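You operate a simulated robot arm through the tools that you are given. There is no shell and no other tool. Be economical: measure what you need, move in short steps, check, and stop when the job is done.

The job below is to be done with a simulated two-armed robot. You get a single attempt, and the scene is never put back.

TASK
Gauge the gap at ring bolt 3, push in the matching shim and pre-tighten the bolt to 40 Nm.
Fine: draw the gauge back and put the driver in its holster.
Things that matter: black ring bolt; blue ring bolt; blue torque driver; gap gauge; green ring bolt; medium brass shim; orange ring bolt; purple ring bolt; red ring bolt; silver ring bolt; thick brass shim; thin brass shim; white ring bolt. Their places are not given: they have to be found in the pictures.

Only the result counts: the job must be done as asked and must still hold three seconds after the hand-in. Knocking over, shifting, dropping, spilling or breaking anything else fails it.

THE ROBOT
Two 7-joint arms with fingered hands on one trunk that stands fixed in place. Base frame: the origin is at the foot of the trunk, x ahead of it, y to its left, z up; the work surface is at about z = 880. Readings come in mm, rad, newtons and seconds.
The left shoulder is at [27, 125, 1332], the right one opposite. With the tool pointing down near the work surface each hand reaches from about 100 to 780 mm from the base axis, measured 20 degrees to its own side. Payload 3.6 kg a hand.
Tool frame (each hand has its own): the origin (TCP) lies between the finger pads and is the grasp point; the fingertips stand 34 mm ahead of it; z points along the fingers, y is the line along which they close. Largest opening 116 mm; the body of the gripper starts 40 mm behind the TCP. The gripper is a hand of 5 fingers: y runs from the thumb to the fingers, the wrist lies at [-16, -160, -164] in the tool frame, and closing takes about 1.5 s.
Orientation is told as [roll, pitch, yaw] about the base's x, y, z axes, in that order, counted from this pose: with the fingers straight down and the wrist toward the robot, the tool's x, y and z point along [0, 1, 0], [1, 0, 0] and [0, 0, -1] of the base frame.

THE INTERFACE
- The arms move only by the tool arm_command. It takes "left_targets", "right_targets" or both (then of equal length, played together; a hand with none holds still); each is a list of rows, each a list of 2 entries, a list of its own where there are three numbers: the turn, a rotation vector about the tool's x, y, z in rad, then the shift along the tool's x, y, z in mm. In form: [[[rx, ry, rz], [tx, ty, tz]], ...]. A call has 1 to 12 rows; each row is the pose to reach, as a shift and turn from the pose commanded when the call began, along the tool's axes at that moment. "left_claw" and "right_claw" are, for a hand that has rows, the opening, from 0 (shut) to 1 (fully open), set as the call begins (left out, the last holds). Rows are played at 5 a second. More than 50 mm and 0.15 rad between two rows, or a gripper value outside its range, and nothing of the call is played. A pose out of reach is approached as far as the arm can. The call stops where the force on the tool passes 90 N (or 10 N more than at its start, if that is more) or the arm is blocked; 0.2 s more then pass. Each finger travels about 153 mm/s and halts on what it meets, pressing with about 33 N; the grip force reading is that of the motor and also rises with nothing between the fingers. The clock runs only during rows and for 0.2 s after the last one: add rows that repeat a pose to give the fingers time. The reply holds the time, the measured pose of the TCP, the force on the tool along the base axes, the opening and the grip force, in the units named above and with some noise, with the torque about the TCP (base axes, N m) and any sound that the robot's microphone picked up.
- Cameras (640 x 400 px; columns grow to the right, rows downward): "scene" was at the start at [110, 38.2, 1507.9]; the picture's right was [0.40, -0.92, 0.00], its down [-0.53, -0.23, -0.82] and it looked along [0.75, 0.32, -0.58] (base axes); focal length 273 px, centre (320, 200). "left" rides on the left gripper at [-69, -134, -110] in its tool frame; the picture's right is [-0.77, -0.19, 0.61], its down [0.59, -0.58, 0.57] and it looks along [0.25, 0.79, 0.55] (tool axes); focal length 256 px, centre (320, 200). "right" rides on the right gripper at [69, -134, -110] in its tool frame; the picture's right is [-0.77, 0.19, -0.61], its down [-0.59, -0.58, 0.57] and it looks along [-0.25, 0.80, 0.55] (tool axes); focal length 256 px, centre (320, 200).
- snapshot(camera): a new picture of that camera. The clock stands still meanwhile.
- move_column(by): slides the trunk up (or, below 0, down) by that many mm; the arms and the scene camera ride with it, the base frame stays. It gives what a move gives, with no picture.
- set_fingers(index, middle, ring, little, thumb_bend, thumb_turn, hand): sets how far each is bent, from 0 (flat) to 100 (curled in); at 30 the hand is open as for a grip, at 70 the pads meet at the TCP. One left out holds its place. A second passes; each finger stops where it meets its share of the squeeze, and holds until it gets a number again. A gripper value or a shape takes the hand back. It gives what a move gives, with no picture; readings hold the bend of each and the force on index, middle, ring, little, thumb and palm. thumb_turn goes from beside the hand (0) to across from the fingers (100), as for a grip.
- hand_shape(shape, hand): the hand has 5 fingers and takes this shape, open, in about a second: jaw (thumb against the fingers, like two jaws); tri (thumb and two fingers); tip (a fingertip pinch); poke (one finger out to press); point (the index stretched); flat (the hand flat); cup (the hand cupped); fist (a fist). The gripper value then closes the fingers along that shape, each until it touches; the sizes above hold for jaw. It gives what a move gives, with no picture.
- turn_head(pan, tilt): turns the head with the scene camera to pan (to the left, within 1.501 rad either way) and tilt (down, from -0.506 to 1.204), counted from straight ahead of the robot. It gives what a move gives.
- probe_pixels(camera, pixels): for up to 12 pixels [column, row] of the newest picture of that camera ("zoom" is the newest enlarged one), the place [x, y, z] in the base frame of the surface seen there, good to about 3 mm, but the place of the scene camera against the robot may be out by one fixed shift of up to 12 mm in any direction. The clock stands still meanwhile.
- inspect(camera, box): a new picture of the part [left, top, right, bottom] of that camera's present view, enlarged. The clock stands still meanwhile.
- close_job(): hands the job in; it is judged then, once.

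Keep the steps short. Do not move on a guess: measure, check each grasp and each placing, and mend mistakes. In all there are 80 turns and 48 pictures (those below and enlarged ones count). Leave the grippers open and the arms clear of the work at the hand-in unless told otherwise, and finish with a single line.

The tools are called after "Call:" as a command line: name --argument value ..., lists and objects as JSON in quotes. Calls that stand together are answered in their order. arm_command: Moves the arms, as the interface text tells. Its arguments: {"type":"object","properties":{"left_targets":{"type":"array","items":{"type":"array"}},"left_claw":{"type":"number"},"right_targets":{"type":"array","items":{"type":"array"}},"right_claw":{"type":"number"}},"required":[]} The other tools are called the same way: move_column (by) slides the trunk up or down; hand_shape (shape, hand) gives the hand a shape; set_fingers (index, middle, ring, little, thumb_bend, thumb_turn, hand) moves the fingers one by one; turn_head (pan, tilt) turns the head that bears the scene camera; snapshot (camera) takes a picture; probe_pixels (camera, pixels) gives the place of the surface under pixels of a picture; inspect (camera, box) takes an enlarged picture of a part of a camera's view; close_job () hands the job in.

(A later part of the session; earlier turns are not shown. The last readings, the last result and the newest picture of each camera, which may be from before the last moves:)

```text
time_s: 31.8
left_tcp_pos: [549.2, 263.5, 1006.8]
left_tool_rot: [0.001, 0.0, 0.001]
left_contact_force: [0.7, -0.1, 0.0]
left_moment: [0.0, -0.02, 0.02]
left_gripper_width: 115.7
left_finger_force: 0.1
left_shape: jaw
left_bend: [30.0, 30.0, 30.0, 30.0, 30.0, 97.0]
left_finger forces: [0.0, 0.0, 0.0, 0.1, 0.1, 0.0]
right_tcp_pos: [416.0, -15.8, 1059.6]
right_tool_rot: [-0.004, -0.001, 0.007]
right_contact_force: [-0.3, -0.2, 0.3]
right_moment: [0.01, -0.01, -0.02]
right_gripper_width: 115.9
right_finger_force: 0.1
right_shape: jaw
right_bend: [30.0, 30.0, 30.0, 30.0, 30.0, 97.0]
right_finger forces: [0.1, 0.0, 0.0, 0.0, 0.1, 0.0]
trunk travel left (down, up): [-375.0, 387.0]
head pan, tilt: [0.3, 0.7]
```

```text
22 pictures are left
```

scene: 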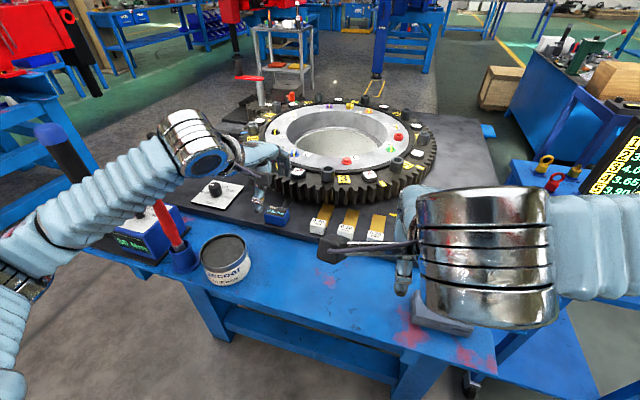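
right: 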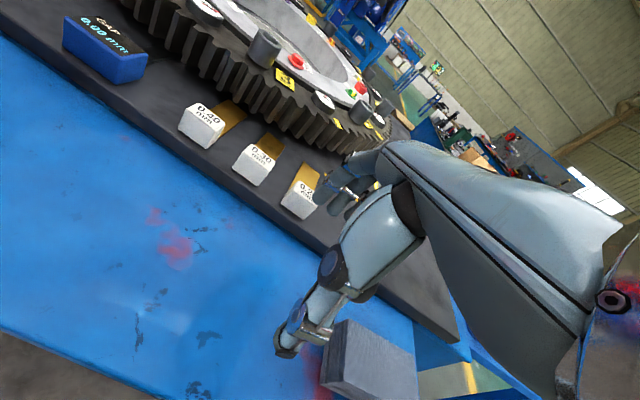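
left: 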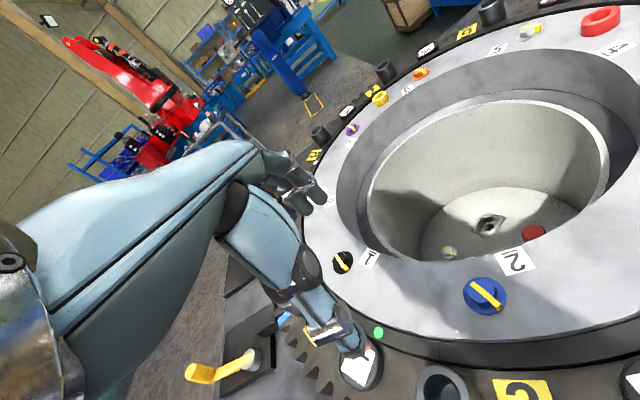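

Good. Lower the left hand around the gauge block (thumb behind, fingers in front, tips at z≈892 above the blade).

Call:
arm_command --left_targets '[[[0, 0, 0], [1, 3, 30]], [[0, 0, 0], [1, 3, 60]], [[0, 0, 0], [1, 3, 80]], [[0, 0, 0], [1, 3, 80]]]'

Call:
inspect --camera "scene" --box '[210, 140, 370, 240]'

```text
time_s: 32.8
left_tcp_pos: [553.1, 266.7, 924.7]
left_tool_rot: [0.005, 0.001, 0.001]
left_contact_force: [-4.6, 3.2, -0.4]
left_moment: [0.0, -0.03, 0.19]
left_gripper_width: 115.3
left_finger_force: 0.0
left_shape: jaw
left_bend: [30.0, 32.0, 30.0, 30.0, 30.0, 97.0]
left_finger forces: [0.6, 4.3, 0.0, 0.0, 0.1, 0.1]
right_tcp_pos: [415.1, -15.6, 1059.9]
right_tool_rot: [-0.003, -0.001, 0.007]
right_contact_force: [-0.7, -0.4, 1.2]
right_moment: [-0.02, 0.02, 0.03]
right_gripper_width: 116.1
right_finger_force: 0.0
right_shape: jaw
right_bend: [30.0, 30.0, 30.0, 30.0, 30.0, 97.0]
right_finger forces: [0.0, 0.0, 0.0, 0.1, 0.1, 0.0]
trunk travel left (down, up): [-375.0, 387.0]
head pan, tilt: [0.3, 0.7]
```

```text
4.00 times, centred on (290, 190) of scene
```

zoom: 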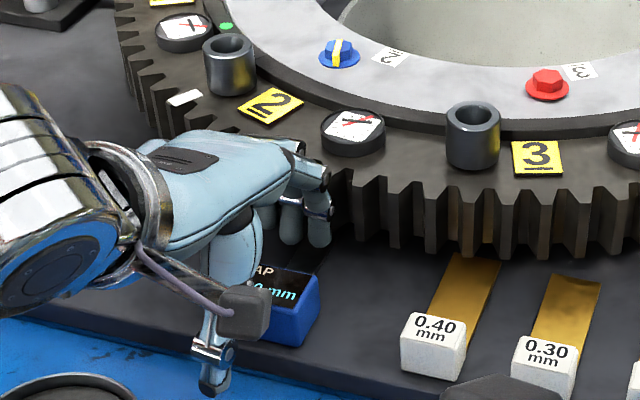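

The middle finger brushes a tooth; I'll shift back 4 mm and close on the block.

Call:
arm_command --left_targets '[[[0, 0, 0], [0, -4, 0]], [[0, 0, 0], [0, -4, 0]], [[0, 0, 0], [0, -4, 0]], [[0, 0, 0], [0, -4, 0]], [[0, 0, 0], [0, -4, 0]], [[0, 0, 0], [0, -4, 0]], [[0, 0, 0], [0, -4, 0]], [[0, 0, 0], [0, -4, 0]]]' --left_claw 0.15

Call:
inspect --camera "scene" --box '[210, 140, 370, 240]'

```text
time_s: 34.6
left_tcp_pos: [549.8, 265.2, 926.1]
left_tool_rot: [0.001, -0.003, 0.001]
left_contact_force: [-1.3, -3.2, -3.2]
left_moment: [-0.08, -0.32, -0.18]
left_gripper_width: 32.1
left_finger_force: 33.4
left_shape: jaw
left_bend: [48.0, 51.0, 66.0, 67.0, 70.0, 100.0]
left_finger forces: [17.9, 10.7, 4.1, 0.1, 32.3, 0.0]
right_tcp_pos: [416.4, -16.1, 1059.0]
right_tool_rot: [-0.001, 0.0, 0.008]
right_contact_force: [-0.6, 0.1, -0.6]
right_moment: [0.02, 0.04, -0.02]
right_gripper_width: 116.1
right_finger_force: 0.1
right_shape: jaw
right_bend: [30.0, 30.0, 30.0, 30.0, 30.0, 97.0]
right_finger forces: [0.0, 0.1, 0.1, 0.0, 0.1, 0.1]
trunk travel left (down, up): [-375.0, 387.0]
head pan, tilt: [0.3, 0.7]
```

```text
4.00 times, centred on (290, 190) of scene
```

zoom: 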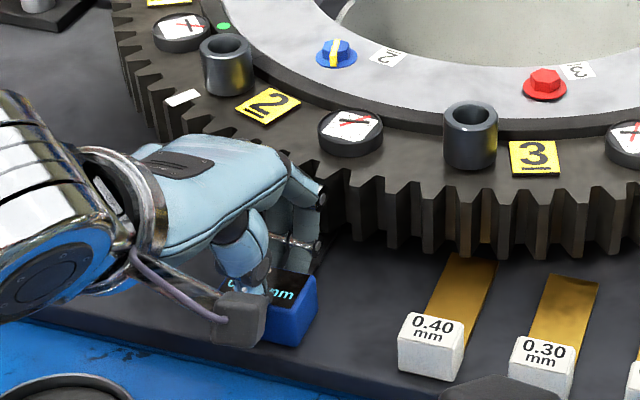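

Gripped well (32 mm, thumb 32 N). Push gently 25 mm toward the gear and read force and display.

Call:
arm_command --left_targets '[[[0, 0, 0], [0, 6, 0]], [[0, 0, 0], [0, 13, 0]], [[0, 0, 0], [0, 19, 0]], [[0, 0, 0], [0, 25, 0]], [[0, 0, 0], [0, 25, 0]]]'

Call:
inspect --camera "scene" --box '[230, 160, 330, 230]'

```text
time_s: 35.8
left_tcp_pos: [569.5, 266.1, 927.2]
left_tool_rot: [0.003, 0.002, -0.001]
left_contact_force: [-41.4, 1.8, 2.7]
left_moment: [0.03, -2.18, 0.26]
left_gripper_width: 30.3
left_finger_force: 33.0
left_shape: jaw
left_bend: [49.0, 54.0, 66.0, 67.0, 70.0, 100.0]
left_finger forces: [15.4, 64.2, 3.5, 0.0, 36.3, 0.0]
right_tcp_pos: [411.5, -15.2, 1061.0]
right_tool_rot: [-0.004, -0.005, 0.007]
right_contact_force: [-0.4, 0.1, -0.4]
right_moment: [-0.02, -0.02, -0.03]
right_gripper_width: 115.8
right_finger_force: 0.1
right_shape: jaw
right_bend: [30.0, 30.0, 30.0, 30.0, 30.0, 97.0]
right_finger forces: [0.0, 0.0, 0.0, 0.0, 0.0, 0.0]
trunk travel left (down, up): [-375.0, 387.0]
head pan, tilt: [0.3, 0.7]
```

```text
5.71 times, centred on (280, 195) of scene
```

zoom: 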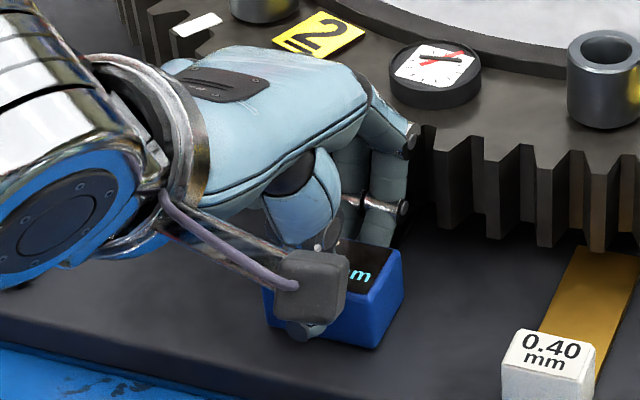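

The middle finger meets the gear after 20 mm. I'll back off 8 mm and test whether the gauge also moves sideways (−y 12 mm).

Call:
arm_command --left_targets '[[[0, 0, 0], [0, -8, 0]], [[0, 0, 0], [0, -13, 0]], [[0, 0, 0], [-4, -13, 0]], [[0, 0, 0], [-8, -13, 0]], [[0, 0, 0], [-12, -13, 0]], [[0, 0, 0], [-12, -13, 0]]]'

Call:
snapshot --camera "left"

```text
time_s: 37.2
left_tcp_pos: [563.0, 262.1, 925.2]
left_tool_rot: [0.003, -0.005, 0.006]
left_contact_force: [-0.6, 29.7, 7.4]
left_moment: [0.7, -0.42, 0.32]
left_gripper_width: 31.9
left_finger_force: 32.9
left_shape: jaw
left_bend: [48.0, 52.0, 66.0, 67.0, 70.0, 100.0]
left_finger forces: [19.7, 11.3, 4.4, 0.1, 35.8, 0.0]
right_tcp_pos: [416.4, -8.8, 1060.0]
right_tool_rot: [-0.012, 0.003, 0.006]
right_contact_force: [-0.2, 0.3, -0.1]
right_moment: [0.03, 0.02, 0.03]
right_gripper_width: 116.2
right_finger_force: 0.1
right_shape: jaw
right_bend: [30.0, 30.0, 30.0, 30.0, 30.0, 97.0]
right_finger forces: [0.0, 0.0, 0.0, 0.0, 0.0, 0.1]
trunk travel left (down, up): [-375.0, 387.0]
head pan, tilt: [0.3, 0.7]
```

```text
18 pictures are left
```

left: 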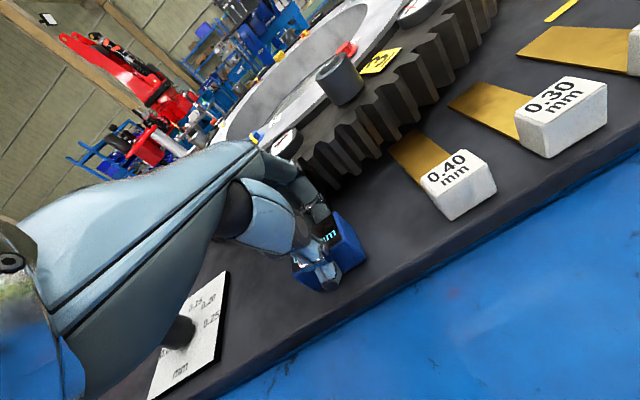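

The gauge resists sideways (30 N), so it runs on a slide along x. I'll unload, draw back to start, open partway and lift off, to push it from behind instead.

Call:
arm_command --left_targets '[[[0, 0, 0], [12, 0, 0]], [[0, 0, 0], [12, -8, 0]], [[0, 0, 0], [12, -14, 0]], [[0, 0, 0], [12, -14, 0]]]'

Call:
arm_command --left_targets '[[[0, 0, 0], [0, 0, 0]], [[0, 0, 0], [0, 0, 0]], [[0, 0, 0], [0, 0, 0]], [[0, 0, 0], [0, 0, -25]], [[0, 0, 0], [0, 0, -60]], [[0, 0, 0], [0, -40, -80]], [[0, 0, 0], [0, -80, -80]]]' --left_claw 0.7

Call:
hand_shape --hand "left" --shape "poke"

Call:
snapshot --camera "left"

```text
time_s: 38.2
left_tcp_pos: [549.0, 264.3, 924.7]
left_tool_rot: [-0.002, -0.001, -0.003]
left_contact_force: [5.6, 1.7, 3.0]
left_moment: [0.05, -0.51, -0.12]
left_gripper_width: 32.7
left_finger_force: 32.9
left_shape: jaw
left_bend: [47.0, 51.0, 66.0, 67.0, 70.0, 100.0]
left_finger forces: [20.5, 12.2, 4.8, 0.0, 32.2, 0.0]
right_tcp_pos: [416.5, -14.6, 1059.3]
right_tool_rot: [-0.004, 0.002, 0.01]
right_contact_force: [1.0, 1.1, -0.1]
right_moment: [0.01, 0.01, 0.04]
right_gripper_width: 116.1
right_finger_force: 0.1
right_shape: jaw
right_bend: [30.0, 30.0, 30.0, 30.0, 30.0, 97.0]
right_finger forces: [0.0, 0.0, 0.0, 0.0, 0.0, 0.0]
trunk travel left (down, up): [-375.0, 387.0]
head pan, tilt: [0.3, 0.7]
```

```text
time_s: 39.8
left_tcp_pos: [466.0, 263.5, 1005.3]
left_tool_rot: [0.001, 0.0, 0.001]
left_contact_force: [-0.1, 0.4, -0.6]
left_moment: [-0.03, -0.01, 0.0]
left_gripper_width: 81.1
left_finger_force: 0.1
left_shape: jaw
left_bend: [35.0, 37.0, 52.0, 52.0, 55.0, 99.0]
left_finger forces: [0.0, 0.1, 0.1, 0.0, 0.0, 0.0]
right_tcp_pos: [414.4, -15.4, 1059.1]
right_tool_rot: [-0.003, 0.001, 0.008]
right_contact_force: [0.5, -0.6, 0.0]
right_moment: [0.01, 0.0, 0.0]
right_gripper_width: 116.0
right_finger_force: 0.1
right_shape: jaw
right_bend: [30.0, 30.0, 30.0, 30.0, 30.0, 97.0]
right_finger forces: [0.0, 0.0, 0.0, 0.1, 0.0, 0.0]
trunk travel left (down, up): [-375.0, 387.0]
head pan, tilt: [0.3, 0.7]
```

```text
time_s: 40.7
left_tcp_pos: [465.8, 265.3, 1004.7]
left_tool_rot: [0.002, -0.001, -0.001]
left_contact_force: [-0.2, -0.3, 0.3]
left_moment: [0.05, 0.04, 0.0]
left_gripper_width: 0.0
left_finger_force: 0.1
left_shape: poke
left_bend: [70.0, 70.0, 98.0, 98.0, 0.0, 100.0]
left_finger forces: [0.0, 0.1, 0.1, 0.0, 0.0, 0.0]
right_tcp_pos: [416.1, -15.3, 1059.7]
right_tool_rot: [-0.002, 0.0, 0.009]
right_contact_force: [-0.8, -0.1, 0.2]
right_moment: [0.01, -0.01, 0.01]
right_gripper_width: 116.1
right_finger_force: 0.1
right_shape: jaw
right_bend: [30.0, 30.0, 30.0, 30.0, 30.0, 97.0]
right_finger forces: [0.1, 0.1, 0.0, 0.0, 0.1, 0.1]
trunk travel left (down, up): [-375.0, 387.0]
head pan, tilt: [0.3, 0.7]
```

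```text
17 pictures are left
```

left: 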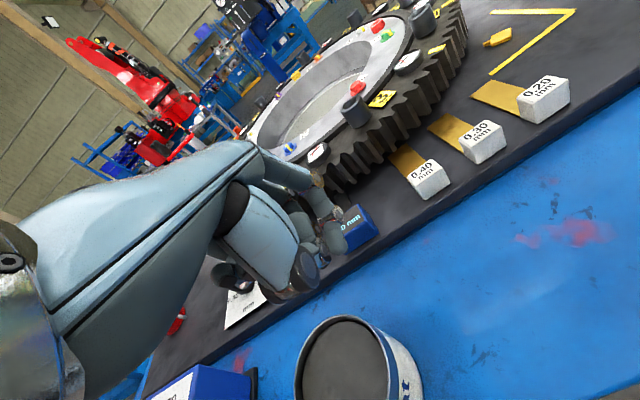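

Poke shape is set. I'll tilt the hand 0.3 rad forward, lower the fingertip behind the gauge block, and push slowly.

Call:
arm_command --left_targets '[[[-0.1, 0, 0], [0, 10, 20]], [[-0.2, 0, 0], [0, 20, 45]], [[-0.3, 0, 0], [0, 27, 70]], [[-0.3, 0, 0], [0, 27, 79]], [[-0.3, 0, 0], [0, 40, 79]], [[-0.3, 0, 0], [0, 55, 79]], [[-0.3, 0, 0], [0, 65, 79]], [[-0.3, 0, 0], [0, 72, 79]], [[-0.3, 0, 0], [0, 79, 79]], [[-0.3, 0, 0], [0, 79, 79]]]'

Call:
inspect --camera "scene" --box '[210, 140, 370, 240]'

```text
time_s: 42.9
left_tcp_pos: [545.5, 265.1, 929.1]
left_tool_rot: [0.003, -0.304, -0.001]
left_contact_force: [-13.3, 0.0, 8.6]
left_moment: [0.07, -0.01, 0.09]
left_gripper_width: 0.0
left_finger_force: 0.0
left_shape: poke
left_bend: [70.0, 71.0, 98.0, 98.0, 0.0, 100.0]
left_finger forces: [0.1, 14.8, 0.0, 0.1, 0.0, 0.1]
right_tcp_pos: [414.0, -14.9, 1059.2]
right_tool_rot: [-0.002, -0.002, 0.007]
right_contact_force: [0.7, -0.3, 0.3]
right_moment: [-0.02, 0.0, -0.01]
right_gripper_width: 116.1
right_finger_force: 0.0
right_shape: jaw
right_bend: [30.0, 30.0, 30.0, 30.0, 30.0, 97.0]
right_finger forces: [0.1, 0.1, 0.1, 0.0, 0.0, 0.0]
trunk travel left (down, up): [-375.0, 387.0]
head pan, tilt: [0.3, 0.7]
```

```text
4.00 times, centred on (290, 190) of scene
```

zoom: 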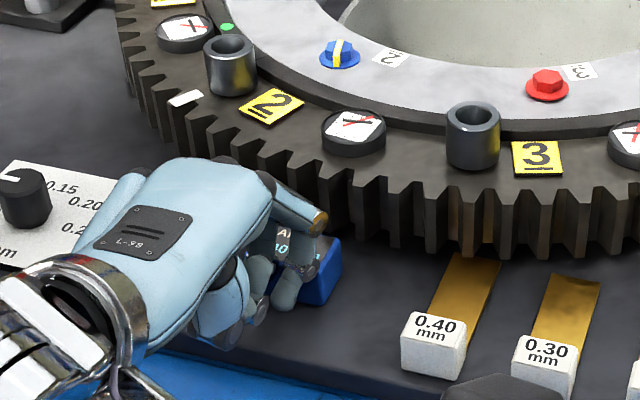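

It moves with about 13 N. Continue 40 mm more.

Call:
arm_command --left_targets '[[[0, 0, 0], [0, 7.6, 2.4]], [[0, 0, 0], [0, 15.3, 4.7]], [[0, 0, 0], [0, 22.9, 7.1]], [[0, 0, 0], [0, 30.5, 9.5]], [[0, 0, 0], [0, 38.2, 11.8]], [[0, 0, 0], [0, 38.2, 11.8]]]'

Call:
inspect --camera "scene" --box '[210, 140, 370, 240]'

```text
time_s: 44.3
left_tcp_pos: [573.8, 261.6, 936.7]
left_tool_rot: [0.004, -0.314, -0.006]
left_contact_force: [-69.2, -2.8, 28.7]
left_moment: [0.16, 1.95, 0.28]
left_gripper_width: 0.0
left_finger_force: 0.1
left_shape: poke
left_bend: [73.0, 74.0, 98.0, 98.0, 0.0, 100.0]
left_finger forces: [45.0, 45.8, 0.1, 0.1, 0.0, 0.1]
right_tcp_pos: [403.4, -16.3, 1066.1]
right_tool_rot: [-0.004, -0.012, 0.007]
right_contact_force: [0.0, 0.8, -0.7]
right_moment: [0.0, 0.03, 0.03]
right_gripper_width: 115.8
right_finger_force: 0.0
right_shape: jaw
right_bend: [30.0, 30.0, 30.0, 30.0, 30.0, 97.0]
right_finger forces: [0.0, 0.1, 0.1, 0.1, 0.1, 0.0]
trunk travel left (down, up): [-375.0, 387.0]
head pan, tilt: [0.3, 0.7]
```

```text
4.00 times, centred on (290, 190) of scene
```

zoom: 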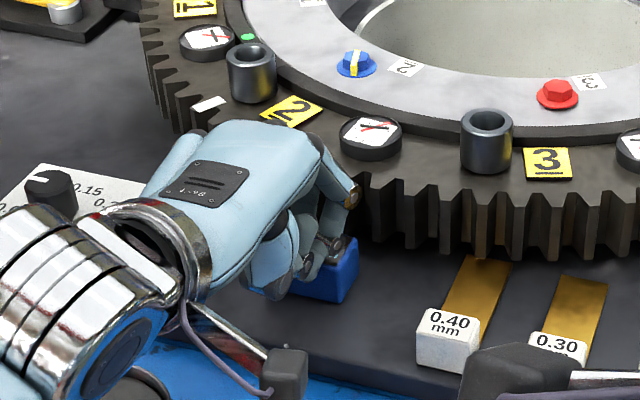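

A stop at about 70 N. I'll draw the finger back and up to read the display.

Call:
arm_command --left_targets '[[[0, 0, 0], [0, -20, -6]], [[0, 0, 0], [0, -50, -16]], [[0, 0, 0], [0, -85, -60]], [[0, 0, 0], [15, -100, -85]], [[0, 0, 0], [30, -100, -85]]]'

Call:
inspect --camera "scene" --box '[230, 170, 350, 245]'

```text
refused: row 3 steps farther than a row can; nothing moved
```

```text
5.33 times, centred on (290, 208) of scene
```

zoom: 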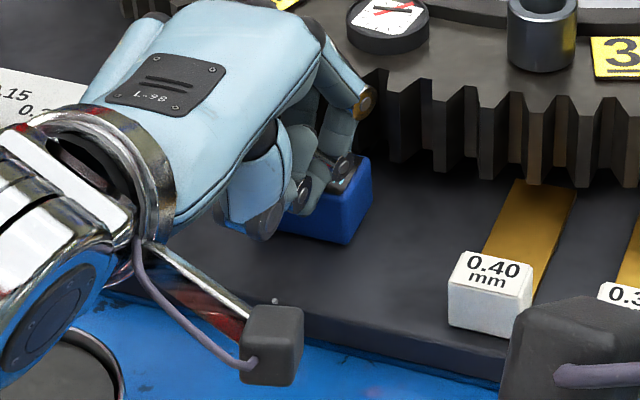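

Call:
arm_command --left_targets '[[[0, 0, 0], [0, -20, -6]], [[0, 0, 0], [0, -50, -16]], [[0, 0, 0], [0, -75, -45]], [[0, 0, 0], [15, -95, -75]], [[0, 0, 0], [40, -100, -85]], [[0, 0, 0], [40, -100, -85]]]'

Call:
inspect --camera "scene" --box '[230, 160, 350, 235]'

```text
time_s: 45.7
left_tcp_pos: [465.5, 306.2, 974.9]
left_tool_rot: [0.001, -0.301, -0.002]
left_contact_force: [-0.8, -0.2, -0.8]
left_moment: [0.01, 0.0, 0.02]
left_gripper_width: 0.0
left_finger_force: 0.0
left_shape: poke
left_bend: [70.0, 70.0, 98.0, 98.0, 0.0, 100.0]
left_finger forces: [0.0, 0.1, 0.0, 0.0, 0.1, 0.0]
right_tcp_pos: [416.3, -15.4, 1059.1]
right_tool_rot: [-0.005, -0.001, 0.006]
right_contact_force: [0.6, 0.6, -0.1]
right_moment: [-0.01, 0.05, 0.02]
right_gripper_width: 116.1
right_finger_force: 0.1
right_shape: jaw
right_bend: [30.0, 30.0, 30.0, 30.0, 30.0, 97.0]
right_finger forces: [0.0, 0.0, 0.1, 0.0, 0.0, 0.0]
trunk travel left (down, up): [-375.0, 387.0]
head pan, tilt: [0.3, 0.7]
```

```text
5.33 times, centred on (290, 198) of scene
```

zoom: 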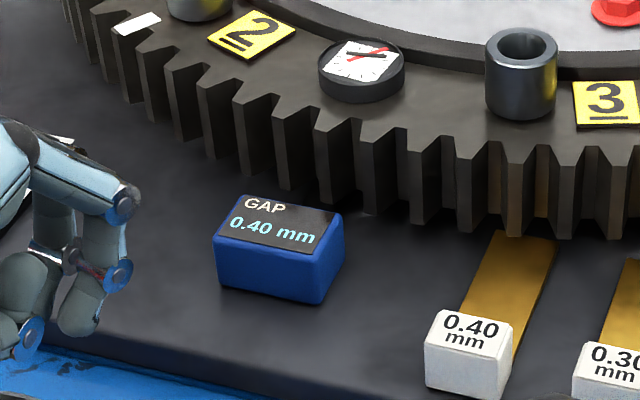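

The gauge reads 0.40 mm, so the 0.40 (thick) shim is wanted. Measure where the gauge block is now.

Call:
probe_pixels --camera "zoom" --pixels '[[245, 200], [338, 215], [312, 255], [222, 238], [265, 275], [340, 250], [365, 205], [455, 325], [468, 350]]'

```text
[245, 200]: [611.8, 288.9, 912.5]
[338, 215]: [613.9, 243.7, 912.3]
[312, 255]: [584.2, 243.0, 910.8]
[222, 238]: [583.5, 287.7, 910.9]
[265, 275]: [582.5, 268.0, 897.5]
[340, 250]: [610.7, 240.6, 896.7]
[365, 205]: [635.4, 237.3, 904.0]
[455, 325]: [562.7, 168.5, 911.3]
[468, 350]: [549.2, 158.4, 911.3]
```

Block is now x≈577–606. I'll draw it back by pressing a fingertip on its top and dragging. First go above it and press.

Call:
arm_command --left_targets '[[[0, 0, 0], [-15, 25, 3]], [[0, 0, 0], [-30, 55, 12]], [[0, 0, 0], [-41, 85, 30]], [[0, 0, 0], [-41, 106, 43]], [[0, 0, 0], [-41, 102, 56]], [[0, 0, 0], [-41, 100, 64]], [[0, 0, 0], [-41, 98, 70]], [[0, 0, 0], [-41, 98, 70]]]'

```text
time_s: 47.5
left_tcp_pos: [579.9, 264.1, 945.5]
left_tool_rot: [0.002, -0.31, 0.0]
left_contact_force: [1.0, 1.5, 21.6]
left_moment: [-0.18, -0.14, -0.01]
left_gripper_width: 0.3
left_finger_force: 0.0
left_shape: poke
left_bend: [70.0, 70.0, 98.0, 98.0, 0.0, 100.0]
left_finger forces: [21.2, 0.9, 0.0, 0.0, 0.1, 0.1]
right_tcp_pos: [414.0, -15.5, 1059.4]
right_tool_rot: [-0.003, -0.002, 0.008]
right_contact_force: [-0.5, 1.2, 0.9]
right_moment: [0.04, -0.02, 0.01]
right_gripper_width: 115.5
right_finger_force: 0.0
right_shape: jaw
right_bend: [30.0, 30.0, 30.0, 30.0, 30.0, 97.0]
right_finger forces: [0.0, 0.1, 0.1, 0.0, 0.0, 0.0]
trunk travel left (down, up): [-375.0, 387.0]
head pan, tilt: [0.3, 0.7]
```

Pressing 21 N on top. Drag back 46 mm.

Call:
arm_command --left_targets '[[[0, 0, 0], [0, -9, -2]], [[0, 0, 0], [0, -18, -5]], [[0, 0, 0], [0, -27, -8]], [[0, 0, 0], [0, -36, -11]], [[0, 0, 0], [0, -44, -13.5]], [[0, 0, 0], [0, -44, -13.5]], [[0, 0, 0], [0, -34, -40]], [[0, 0, 0], [0, -55, -75]], [[0, 0, 0], [20, -90, -85]], [[0, 0, 0], [50, -100, -85]]]'

Call:
snapshot --camera "scene"

Call:
probe_pixels --camera "scene" --pixels '[[276, 206], [276, 220], [290, 214], [318, 228], [346, 163], [344, 180], [180, 185], [215, 190], [60, 130], [145, 222], [320, 210]]'

```text
time_s: 49.7
left_tcp_pos: [461.4, 312.8, 990.5]
left_tool_rot: [0.002, -0.299, -0.004]
left_contact_force: [-0.8, 0.1, 1.5]
left_moment: [0.0, -0.02, 0.01]
left_gripper_width: 0.2
left_finger_force: 0.1
left_shape: poke
left_bend: [70.0, 70.0, 98.0, 98.0, 0.0, 100.0]
left_finger forces: [0.0, 0.1, 0.0, 0.0, 0.0, 0.0]
right_tcp_pos: [415.7, -15.5, 1059.5]
right_tool_rot: [-0.004, 0.0, 0.006]
right_contact_force: [-0.4, 0.3, -0.7]
right_moment: [0.0, -0.02, 0.01]
right_gripper_width: 116.0
right_finger_force: 0.1
right_shape: jaw
right_bend: [30.0, 30.0, 30.0, 30.0, 30.0, 97.0]
right_finger forces: [0.0, 0.0, 0.0, 0.1, 0.0, 0.0]
trunk travel left (down, up): [-375.0, 387.0]
head pan, tilt: [0.3, 0.7]
```

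```text
12 pictures are left
```

scene: 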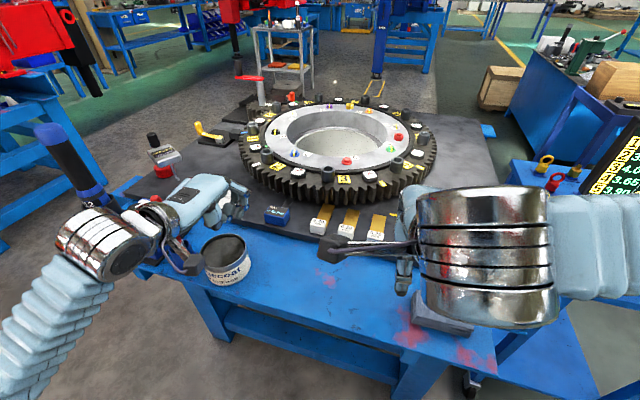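

```text
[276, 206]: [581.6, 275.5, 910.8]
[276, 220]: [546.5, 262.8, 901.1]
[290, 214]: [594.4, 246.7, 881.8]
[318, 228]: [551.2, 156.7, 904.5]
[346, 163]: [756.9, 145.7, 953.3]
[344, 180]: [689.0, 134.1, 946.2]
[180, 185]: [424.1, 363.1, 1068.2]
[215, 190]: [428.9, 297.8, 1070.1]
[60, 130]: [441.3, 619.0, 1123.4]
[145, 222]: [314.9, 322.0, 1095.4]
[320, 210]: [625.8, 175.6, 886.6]
```

The gauge is back at its start. Now place the left fingertip behind the 0.40 shim block (y≈164), moving the right hand further aside.

Call:
arm_command --left_targets '[[[0, 0, 0], [-37, 0, 0]], [[0, 0, 0], [-75, 0, 0]], [[0, 0, 0], [-112, 8, 8]], [[0, 0, 0], [-149, 23, 23]], [[0, 0, 0], [-149, 20, 50]], [[0, 0, 0], [-149, 18, 73]], [[0, 0, 0], [-149, 18, 73]]]' --right_targets '[[[0, 0, 0], [-25, 10, 0]], [[0, 0, 0], [-50, 20, 0]], [[0, 0, 0], [-75, 30, 0]], [[0, 0, 0], [-100, 40, 0]], [[0, 0, 0], [-120, 40, 0]], [[0, 0, 0], [-140, 40, 0]], [[0, 0, 0], [-140, 40, 0]]]'

Call:
inspect --camera "scene" --box '[250, 160, 370, 260]'

```text
time_s: 51.3
left_tcp_pos: [497.8, 164.7, 925.0]
left_tool_rot: [0.001, -0.3, 0.001]
left_contact_force: [0.2, 0.0, 0.1]
left_moment: [0.0, -0.01, -0.01]
left_gripper_width: 0.0
left_finger_force: 0.0
left_shape: poke
left_bend: [70.0, 70.0, 98.0, 98.0, 0.0, 100.0]
left_finger forces: [0.0, 0.1, 0.0, 0.2, 0.0, 0.1]
left hand out of reach, approached as far as the arm can: row 2, 3
right_tcp_pos: [461.6, -157.6, 1057.8]
right_tool_rot: [-0.003, 0.001, 0.009]
right_contact_force: [0.0, -0.8, 0.4]
right_moment: [-0.01, -0.01, 0.0]
right_gripper_width: 116.0
right_finger_force: 0.1
right_shape: jaw
right_bend: [30.0, 30.0, 30.0, 30.0, 30.0, 97.0]
right_finger forces: [0.0, 0.0, 0.0, 0.0, 0.0, 0.0]
right hand out of reach, approached as far as the arm can: row 1, 2, 3, 5, 6, 7
trunk travel left (down, up): [-375.0, 387.0]
head pan, tilt: [0.3, 0.7]
```

```text
4.00 times, centred on (310, 210) of scene
```

zoom: 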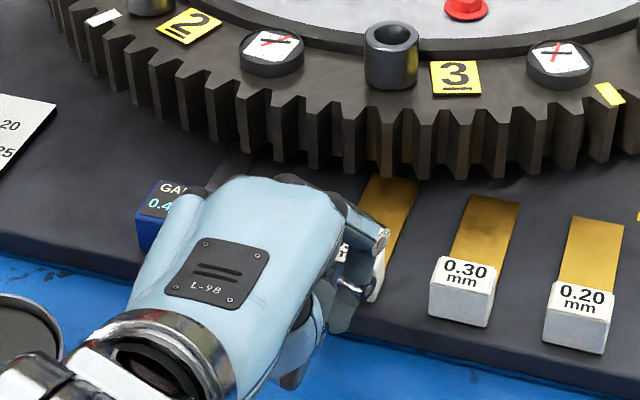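

Finger is behind the block, a bit to its right side. Shift 6 mm left and push in slowly up to 80 mm.

Call:
arm_command --left_targets '[[[0, 0, 0], [6, 9.5, 3]], [[0, 0, 0], [6, 19, 5.9]], [[0, 0, 0], [6, 28.6, 8.9]], [[0, 0, 0], [6, 38.2, 11.8]], [[0, 0, 0], [6, 47.7, 14.8]], [[0, 0, 0], [6, 57.3, 17.7]], [[0, 0, 0], [6, 66.8, 20.7]], [[0, 0, 0], [6, 76.4, 23.6]], [[0, 0, 0], [6, 82, 25.3]], [[0, 0, 0], [6, 82, 25.3]]]'

Call:
inspect --camera "scene" --box '[250, 160, 370, 260]'

```text
time_s: 53.5
left_tcp_pos: [579.0, 171.9, 933.6]
left_tool_rot: [0.002, -0.311, 0.0]
left_contact_force: [-46.6, 13.2, 28.7]
left_moment: [0.21, 1.19, 0.01]
left_gripper_width: 0.0
left_finger_force: 0.1
left_shape: poke
left_bend: [73.0, 70.0, 98.0, 98.0, 0.0, 100.0]
left_finger forces: [48.5, 19.9, 0.1, 0.0, 0.0, 0.1]
right_tcp_pos: [456.6, -156.6, 1061.9]
right_tool_rot: [-0.004, -0.005, 0.01]
right_contact_force: [-0.3, 0.7, -0.4]
right_moment: [-0.04, 0.04, 0.0]
right_gripper_width: 116.0
right_finger_force: 0.0
right_shape: jaw
right_bend: [30.0, 30.0, 30.0, 30.0, 30.0, 97.0]
right_finger forces: [0.1, 0.0, 0.1, 0.0, 0.1, 0.0]
trunk travel left (down, up): [-375.0, 387.0]
head pan, tilt: [0.3, 0.7]
```

```text
4.00 times, centred on (310, 210) of scene
```

zoom: 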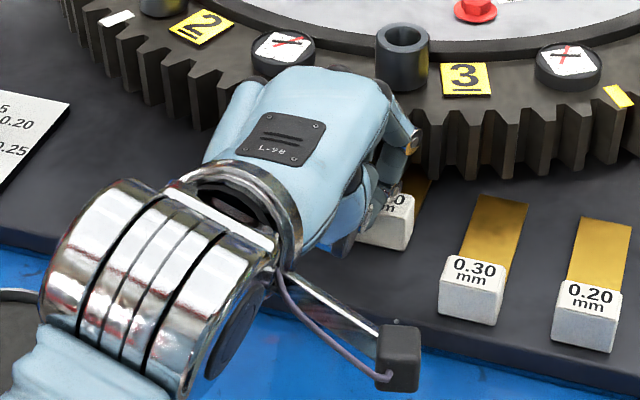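

Stopped at ~47 N at the fingertip. Retreat a little and measure how far the shim went.

Call:
arm_command --left_targets '[[[0, 0, 0], [0, -25, -8]], [[0, 0, 0], [0, -65, -20]], [[0, 0, 0], [20, -90, -50]], [[0, 0, 0], [60, -90, -70]], [[0, 0, 0], [60, -90, -70]]]'

Call:
inspect --camera "scene" --box '[250, 160, 370, 260]'

Call:
probe_pixels --camera "zoom" --pixels '[[440, 262], [470, 300], [360, 225], [380, 235], [400, 240], [370, 205], [405, 205], [395, 225], [150, 230], [165, 245]]'

```text
time_s: 54.7
left_tcp_pos: [477.8, 231.5, 966.8]
left_tool_rot: [0.005, -0.3, -0.001]
left_contact_force: [0.1, -0.1, -0.3]
left_moment: [-0.02, 0.02, 0.04]
left_gripper_width: 0.0
left_finger_force: 0.0
left_shape: poke
left_bend: [70.0, 70.0, 98.0, 98.0, 0.0, 100.0]
left_finger forces: [0.1, 0.2, 0.1, 0.0, 0.1, 0.0]
right_tcp_pos: [462.5, -157.2, 1058.2]
right_tool_rot: [-0.002, 0.001, 0.008]
right_contact_force: [-0.9, -0.3, 0.6]
right_moment: [-0.02, -0.02, 0.0]
right_gripper_width: 116.0
right_finger_force: 0.0
right_shape: jaw
right_bend: [30.0, 30.0, 30.0, 30.0, 30.0, 97.0]
right_finger forces: [0.0, 0.0, 0.0, 0.1, 0.0, 0.0]
trunk travel left (down, up): [-375.0, 387.0]
head pan, tilt: [0.3, 0.7]
```

```text
4.00 times, centred on (310, 210) of scene
```

zoom: 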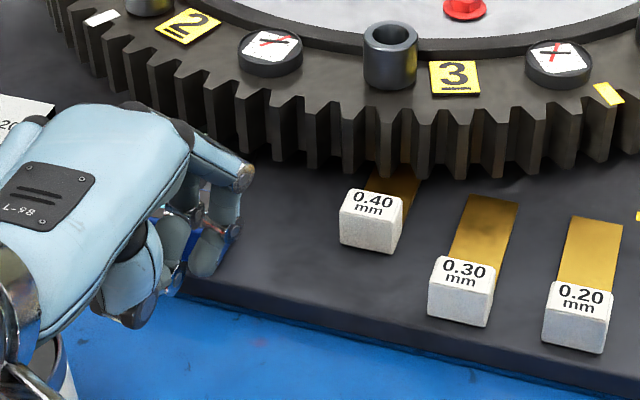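

```text
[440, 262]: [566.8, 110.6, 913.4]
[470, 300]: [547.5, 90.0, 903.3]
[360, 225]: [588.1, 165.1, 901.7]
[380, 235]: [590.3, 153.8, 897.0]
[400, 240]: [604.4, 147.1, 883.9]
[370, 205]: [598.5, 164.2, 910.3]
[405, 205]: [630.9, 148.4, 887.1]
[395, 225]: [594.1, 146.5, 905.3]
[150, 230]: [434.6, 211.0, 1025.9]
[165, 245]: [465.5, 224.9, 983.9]
```

The shim moved about 41 mm, like the gauge did at its stop. I'll give it one firmer low push to make sure it is fully home.

Call:
arm_command --left_targets '[[[0, 0, 0], [-33, 10, 3]], [[0, 0, 0], [-65.5, 21, 6.5]], [[0, 0, 0], [-65.5, 18, 30]], [[0, 0, 0], [-65.5, 18, 50.5]], [[0, 0, 0], [-65.5, 46, 59]], [[0, 0, 0], [-65.5, 64, 64.7]], [[0, 0, 0], [-65.5, 74, 68]], [[0, 0, 0], [-65.5, 83, 70.7]], [[0, 0, 0], [-65.5, 92, 73.5]], [[0, 0, 0], [-65.5, 98, 75.3]], [[0, 0, 0], [-65.5, 98, 75.3]]]'

```text
time_s: 57.1
left_tcp_pos: [582.0, 162.3, 934.5]
left_tool_rot: [0.001, -0.314, -0.004]
left_contact_force: [-69.1, -11.1, 22.3]
left_moment: [-0.07, 1.95, 0.38]
left_gripper_width: 0.0
left_finger_force: 0.2
left_shape: poke
left_bend: [73.0, 74.0, 98.0, 98.0, 0.0, 100.0]
left_finger forces: [39.6, 46.5, 0.0, 0.0, 0.0, 0.1]
right_tcp_pos: [448.7, -158.7, 1067.2]
right_tool_rot: [-0.002, -0.011, 0.007]
right_contact_force: [1.0, 0.4, 0.3]
right_moment: [0.01, 0.07, -0.01]
right_gripper_width: 115.9
right_finger_force: 0.1
right_shape: jaw
right_bend: [30.0, 30.0, 30.0, 30.0, 30.0, 97.0]
right_finger forces: [0.0, 0.0, 0.0, 0.0, 0.0, 0.1]
trunk travel left (down, up): [-375.0, 387.0]
head pan, tilt: [0.3, 0.7]
```

69 N at the tip with no further travel: the shim is home. Now retreat the left hand to a high spot and aim the head at the knob box and driver.

Call:
arm_command --left_targets '[[[0, 0, 0], [0, -38, -12]], [[0, 0, 0], [0, -68.7, -31.7]], [[0, 0, 0], [0, -71, -74]], [[0, 0, 0], [20, -69, -115]], [[0, 0, 0], [35, -67, -156]], [[0.05, 0, 0], [70, -67, -188]], [[0.1, 0, 0], [110, -71, -210]], [[0.15, 0, 0], [153, -76, -227]], [[0.2, 0, 0], [198, -83, -240]], [[0.25, 0, 0], [243, -95, -251]], [[0.3, 0, 0], [285, -109, -260]], [[0.3, 0, 0], [297, -109, -260]]]'

Call:
turn_head --pan 0.95 --tilt 0.62

Call:
inspect --camera "scene" --box '[180, 100, 420, 300]'

```text
time_s: 59.7
left_tcp_pos: [412.5, 463.2, 1140.7]
left_tool_rot: [0.002, 0.0, 0.0]
left_contact_force: [-0.1, 0.7, -0.7]
left_moment: [0.04, 0.01, -0.03]
left_gripper_width: 0.2
left_finger_force: 0.1
left_shape: poke
left_bend: [70.0, 70.0, 98.0, 98.0, 0.0, 100.0]
left_finger forces: [0.1, 0.0, 0.0, 0.0, 0.0, 0.0]
left hand out of reach, approached as far as the arm can: row 5, 6
right_tcp_pos: [461.4, -156.5, 1058.6]
right_tool_rot: [-0.005, 0.001, 0.008]
right_contact_force: [-0.5, 0.7, -0.6]
right_moment: [0.02, -0.01, 0.0]
right_gripper_width: 116.0
right_finger_force: 0.0
right_shape: jaw
right_bend: [30.0, 30.0, 30.0, 30.0, 30.0, 97.0]
right_finger forces: [0.1, 0.0, 0.0, 0.0, 0.1, 0.1]
trunk travel left (down, up): [-375.0, 387.0]
head pan, tilt: [0.3, 0.7]
```

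```text
time_s: 60.7
left_tcp_pos: [411.1, 462.9, 1140.8]
left_tool_rot: [0.003, 0.0, 0.001]
left_contact_force: [-0.5, 0.4, -0.2]
left_moment: [0.03, 0.0, -0.01]
left_gripper_width: 0.0
left_finger_force: 0.2
left_shape: poke
left_bend: [70.0, 70.0, 98.0, 98.0, 0.0, 100.0]
left_finger forces: [0.1, 0.1, 0.1, 0.0, 0.1, 0.0]
right_tcp_pos: [461.4, -156.5, 1058.3]
right_tool_rot: [-0.004, -0.001, 0.01]
right_contact_force: [-0.2, -0.2, 0.1]
right_moment: [0.01, -0.02, -0.04]
right_gripper_width: 116.3
right_finger_force: 0.0
right_shape: jaw
right_bend: [30.0, 30.0, 30.0, 30.0, 30.0, 97.0]
right_finger forces: [0.1, 0.0, 0.1, 0.1, 0.0, 0.0]
trunk travel left (down, up): [-375.0, 387.0]
head pan, tilt: [0.949, 0.62]
```

```text
2.00 times, centred on (300, 200) of scene
```

zoom: 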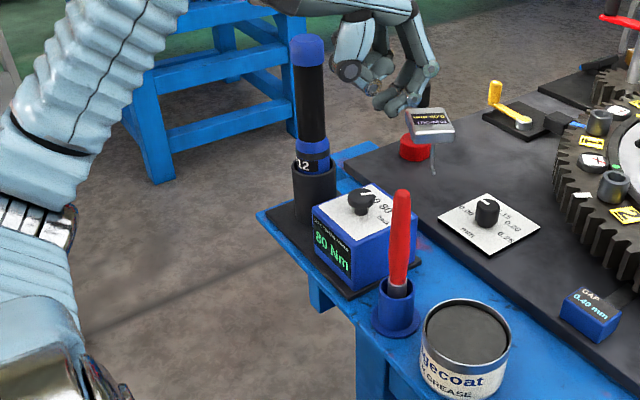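

Call:
probe_pixels --camera "zoom" --pixels '[[363, 199], [357, 204], [380, 209], [384, 218], [315, 207], [355, 240], [370, 186], [306, 42], [310, 100], [311, 150], [313, 170], [315, 195]]'

Call:
inspect --camera "scene" --box '[320, 180, 400, 230]'

```text
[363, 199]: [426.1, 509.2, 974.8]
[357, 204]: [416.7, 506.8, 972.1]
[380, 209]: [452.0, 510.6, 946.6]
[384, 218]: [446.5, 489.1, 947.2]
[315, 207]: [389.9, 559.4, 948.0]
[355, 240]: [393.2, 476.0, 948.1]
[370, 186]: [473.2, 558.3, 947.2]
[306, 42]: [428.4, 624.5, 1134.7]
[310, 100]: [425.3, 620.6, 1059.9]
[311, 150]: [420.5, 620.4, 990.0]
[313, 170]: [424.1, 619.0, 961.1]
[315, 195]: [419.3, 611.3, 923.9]
```

```text
8.00 times, centred on (360, 205) of scene
```

zoom: 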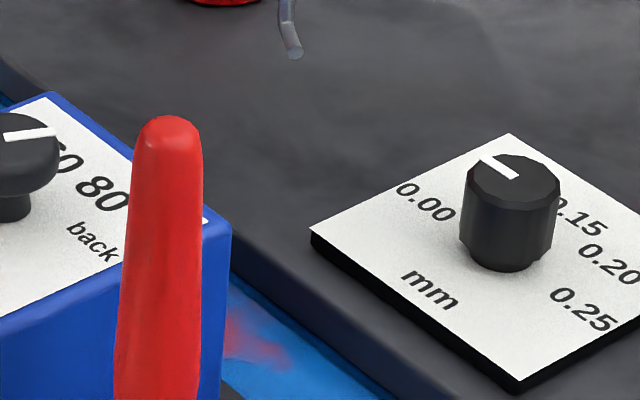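

The pointer is at 80, about 20° to the right of straight ahead; 60 and 40 lie counter-clockwise, about 45° apart. I'll take a three-finger shape, turn the left hand −0.35 rad and come down around the knob (≈420, 511).

Call:
hand_shape --hand "left" --shape "tri"

Call:
arm_command --left_targets '[[[0, 0, 0.12], [20, 4, 20]], [[0, 0, 0.24], [40, 9, 45]], [[0, 0, 0.35], [48, 9, 80]], [[0, 0, 0.35], [48, 9, 115]], [[0, 0, 0.35], [48, 9, 140]], [[0, 0, 0.35], [48, 9, 153]], [[0, 0, 0.35], [48, 9, 153]]]'

Call:
inspect --camera "scene" --box '[260, 130, 380, 230]'

```text
time_s: 61.6
left_tcp_pos: [411.6, 462.2, 1141.8]
left_tool_rot: [0.004, 0.0, 0.0]
left_contact_force: [0.2, 1.0, -0.5]
left_moment: [0.0, 0.0, -0.04]
left_gripper_width: 115.7
left_finger_force: 0.0
left_shape: tri
left_bend: [30.0, 30.0, 98.0, 98.0, 30.0, 97.0]
left_finger forces: [0.0, 0.1, 0.0, 0.0, 0.1, 0.0]
right_tcp_pos: [462.1, -157.5, 1058.7]
right_tool_rot: [-0.002, 0.003, 0.01]
right_contact_force: [0.4, -0.3, -0.4]
right_moment: [0.02, 0.01, 0.01]
right_gripper_width: 115.8
right_finger_force: 0.0
right_shape: jaw
right_bend: [30.0, 30.0, 30.0, 30.0, 30.0, 97.0]
right_finger forces: [0.0, 0.0, 0.0, 0.0, 0.0, 0.1]
trunk travel left (down, up): [-375.0, 387.0]
head pan, tilt: [0.949, 0.62]
```

```text
time_s: 63.2
left_tcp_pos: [421.4, 512.4, 986.8]
left_tool_rot: [0.001, -0.001, -0.35]
left_contact_force: [0.4, 0.4, 0.7]
left_moment: [0.02, 0.0, 0.02]
left_gripper_width: 116.1
left_finger_force: 0.0
left_shape: tri
left_bend: [30.0, 30.0, 98.0, 98.0, 30.0, 97.0]
left_finger forces: [0.0, 0.0, 0.0, 0.0, 0.0, 0.1]
right_tcp_pos: [462.0, -156.0, 1058.0]
right_tool_rot: [-0.004, -0.001, 0.01]
right_contact_force: [-0.2, 0.4, 0.3]
right_moment: [-0.02, 0.0, -0.04]
right_gripper_width: 115.9
right_finger_force: 0.0
right_shape: jaw
right_bend: [30.0, 30.0, 30.0, 30.0, 30.0, 97.0]
right_finger forces: [0.1, 0.0, 0.0, 0.0, 0.1, 0.0]
trunk travel left (down, up): [-375.0, 387.0]
head pan, tilt: [0.949, 0.62]
```

```text
4.00 times, centred on (320, 180) of scene
```

zoom: 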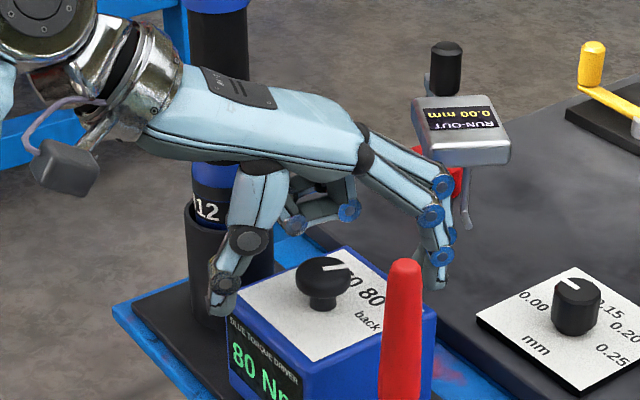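

The hand straddles the knob nicely. Close on it.

Call:
arm_command --left_targets '[[[0, 0, 0], [0, 0, 0]], [[0, 0, 0], [0, 0, 0]], [[0, 0, 0], [0, 0, 0]], [[0, 0, 0], [0, 0, 0]], [[0, 0, 0], [0, 0, 0]], [[0, 0, 0], [0, 0, 0]], [[0, 0, 0], [0, 0, 0]]]' --left_claw 0.1

```text
time_s: 64.8
left_tcp_pos: [420.5, 512.4, 986.3]
left_tool_rot: [0.0, 0.001, -0.351]
left_contact_force: [-17.8, 2.6, -9.8]
left_moment: [0.2, 0.71, 0.01]
left_gripper_width: 22.6
left_finger_force: 33.1
left_shape: tri
left_bend: [65.0, 62.0, 100.0, 100.0, 70.0, 100.0]
left_finger forces: [14.4, 14.2, 0.0, 0.1, 42.8, 0.0]
right_tcp_pos: [460.6, -155.8, 1059.3]
right_tool_rot: [-0.003, 0.0, 0.008]
right_contact_force: [0.2, -0.4, -0.4]
right_moment: [0.01, 0.01, -0.01]
right_gripper_width: 116.0
right_finger_force: 0.1
right_shape: jaw
right_bend: [30.0, 30.0, 30.0, 30.0, 30.0, 97.0]
right_finger forces: [0.1, 0.0, 0.1, 0.1, 0.0, 0.0]
trunk travel left (down, up): [-375.0, 387.0]
head pan, tilt: [0.949, 0.62]
```

Gripped (22.6 mm). Turn counter-clockwise by 0.85 rad.

Call:
arm_command --left_targets '[[[0, 0, -0.07], [0, -3, 0]], [[0, 0, -0.18], [0, -3, 0]], [[0, 0, -0.29], [0, -3, 0]], [[0, 0, -0.4], [0, -3, 0]], [[0, 0, -0.51], [0, -3, 0]], [[0, 0, -0.62], [0, -3, 0]], [[0, 0, -0.73], [0, -3, 0]], [[0, 0, -0.85], [0, -3, 0]], [[0, 0, -0.85], [0, -3, 0]]]'

Call:
inspect --camera "scene" --box '[260, 130, 380, 230]'

```text
time_s: 66.8
left_tcp_pos: [421.1, 511.6, 986.4]
left_tool_rot: [-0.001, 0.001, 0.5]
left_contact_force: [0.1, -4.6, -20.1]
left_moment: [-0.2, 0.22, -0.03]
left_gripper_width: 20.1
left_finger_force: 32.9
left_shape: tri
left_bend: [67.0, 61.0, 100.0, 100.0, 70.0, 100.0]
left_finger forces: [16.3, 16.5, 0.0, 0.0, 30.8, 0.0]
right_tcp_pos: [462.1, -155.0, 1058.0]
right_tool_rot: [-0.004, 0.002, 0.008]
right_contact_force: [0.1, 0.8, 0.3]
right_moment: [-0.02, 0.02, -0.01]
right_gripper_width: 115.8
right_finger_force: 0.0
right_shape: jaw
right_bend: [30.0, 30.0, 30.0, 30.0, 30.0, 97.0]
right_finger forces: [0.1, 0.0, 0.0, 0.0, 0.1, 0.0]
trunk travel left (down, up): [-375.0, 387.0]
head pan, tilt: [0.949, 0.62]
```

```text
4.00 times, centred on (320, 180) of scene
```

zoom: 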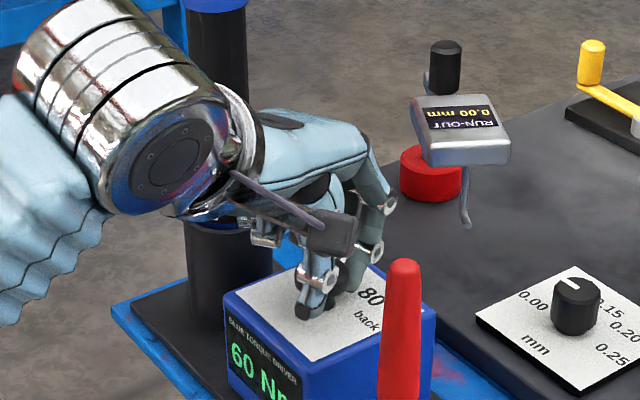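

The display now shows 60 Nm. Open, turn the hand back, and repeat.

Call:
arm_command --left_targets '[[[0, 0, 0], [0, 0, 0]], [[0, 0, 0], [0, 0, 0]], [[0, 0, 0], [0, 0, 0]], [[0, 0, 0], [0, 0, 0]], [[0, 0, 0.12], [0, 0, 0]], [[0, 0, 0.24], [0, 0, 0]], [[0, 0, 0.36], [0, 0, 0]], [[0, 0, 0.48], [0, 0, 0]], [[0, 0, 0.6], [0, 0, 0]], [[0, 0, 0.73], [0, 0, 0]], [[0, 0, 0.85], [0, 0, 0]]]' --left_claw 0.65

Call:
arm_command --left_targets '[[[0, 0, 0], [0, 0, 0]], [[0, 0, 0], [0, 0, 0]], [[0, 0, 0], [0, 0, 0]], [[0, 0, 0], [0, 0, 0]], [[0, 0, 0], [0, 0, 0]], [[0, 0, 0], [0, 0, 0]]]' --left_claw 0.1

Call:
arm_command --left_targets '[[[0, 0, -0.07], [0, 0, 0]], [[0, 0, -0.18], [0, 0, 0]], [[0, 0, -0.29], [0, 0, 0]], [[0, 0, -0.4], [0, 0, 0]], [[0, 0, -0.51], [0, 0, 0]], [[0, 0, -0.62], [0, 0, 0]], [[0, 0, -0.73], [0, 0, 0]], [[0, 0, -0.85], [0, 0, 0]], [[0, 0, -0.85], [0, 0, 0]]]'

```text
time_s: 69.2
left_tcp_pos: [417.6, 511.8, 988.9]
left_tool_rot: [0.0, 0.0, -0.352]
left_contact_force: [0.1, 0.4, 0.1]
left_moment: [0.01, 0.02, 0.0]
left_gripper_width: 75.0
left_finger_force: 0.0
left_shape: tri
left_bend: [40.0, 39.0, 98.0, 98.0, 57.0, 99.0]
left_finger forces: [0.0, 0.0, 0.0, 0.0, 0.0, 0.0]
right_tcp_pos: [461.8, -156.0, 1058.2]
right_tool_rot: [-0.004, 0.002, 0.009]
right_contact_force: [-0.4, 0.0, -0.3]
right_moment: [0.02, 0.02, 0.0]
right_gripper_width: 116.2
right_finger_force: 0.1
right_shape: jaw
right_bend: [30.0, 30.0, 30.0, 30.0, 30.0, 97.0]
right_finger forces: [0.0, 0.0, 0.1, 0.0, 0.0, 0.1]
trunk travel left (down, up): [-375.0, 387.0]
head pan, tilt: [0.949, 0.62]
```

```text
time_s: 70.6
left_tcp_pos: [418.1, 512.3, 988.3]
left_tool_rot: [0.001, 0.0, -0.348]
left_contact_force: [-2.8, -3.3, -4.4]
left_moment: [-0.01, 0.23, 0.0]
left_gripper_width: 23.4
left_finger_force: 32.7
left_shape: tri
left_bend: [66.0, 58.0, 100.0, 100.0, 70.0, 100.0]
left_finger forces: [14.6, 15.7, 0.1, 0.0, 30.5, 0.0]
right_tcp_pos: [462.0, -156.3, 1057.8]
right_tool_rot: [-0.005, 0.002, 0.009]
right_contact_force: [0.6, 0.0, 0.0]
right_moment: [0.0, 0.02, 0.02]
right_gripper_width: 116.3
right_finger_force: 0.0
right_shape: jaw
right_bend: [30.0, 30.0, 30.0, 30.0, 30.0, 97.0]
right_finger forces: [0.0, 0.0, 0.1, 0.0, 0.1, 0.0]
trunk travel left (down, up): [-375.0, 387.0]
head pan, tilt: [0.949, 0.62]
```

```text
time_s: 72.6
left_tcp_pos: [419.3, 510.2, 988.6]
left_tool_rot: [0.001, -0.002, 0.499]
left_contact_force: [6.5, -5.1, -5.9]
left_moment: [-0.22, 0.02, -0.23]
left_gripper_width: 22.5
left_finger_force: 33.4
left_shape: tri
left_bend: [68.0, 58.0, 100.0, 100.0, 70.0, 100.0]
left_finger forces: [16.7, 17.5, 0.0, 0.0, 28.6, 0.1]
right_tcp_pos: [463.5, -157.9, 1057.3]
right_tool_rot: [-0.004, 0.003, 0.007]
right_contact_force: [-0.4, -0.5, 0.0]
right_moment: [0.02, 0.02, 0.03]
right_gripper_width: 116.1
right_finger_force: 0.0
right_shape: jaw
right_bend: [30.0, 30.0, 30.0, 30.0, 30.0, 97.0]
right_finger forces: [0.0, 0.0, 0.1, 0.0, 0.1, 0.0]
trunk travel left (down, up): [-375.0, 387.0]
head pan, tilt: [0.949, 0.62]
```

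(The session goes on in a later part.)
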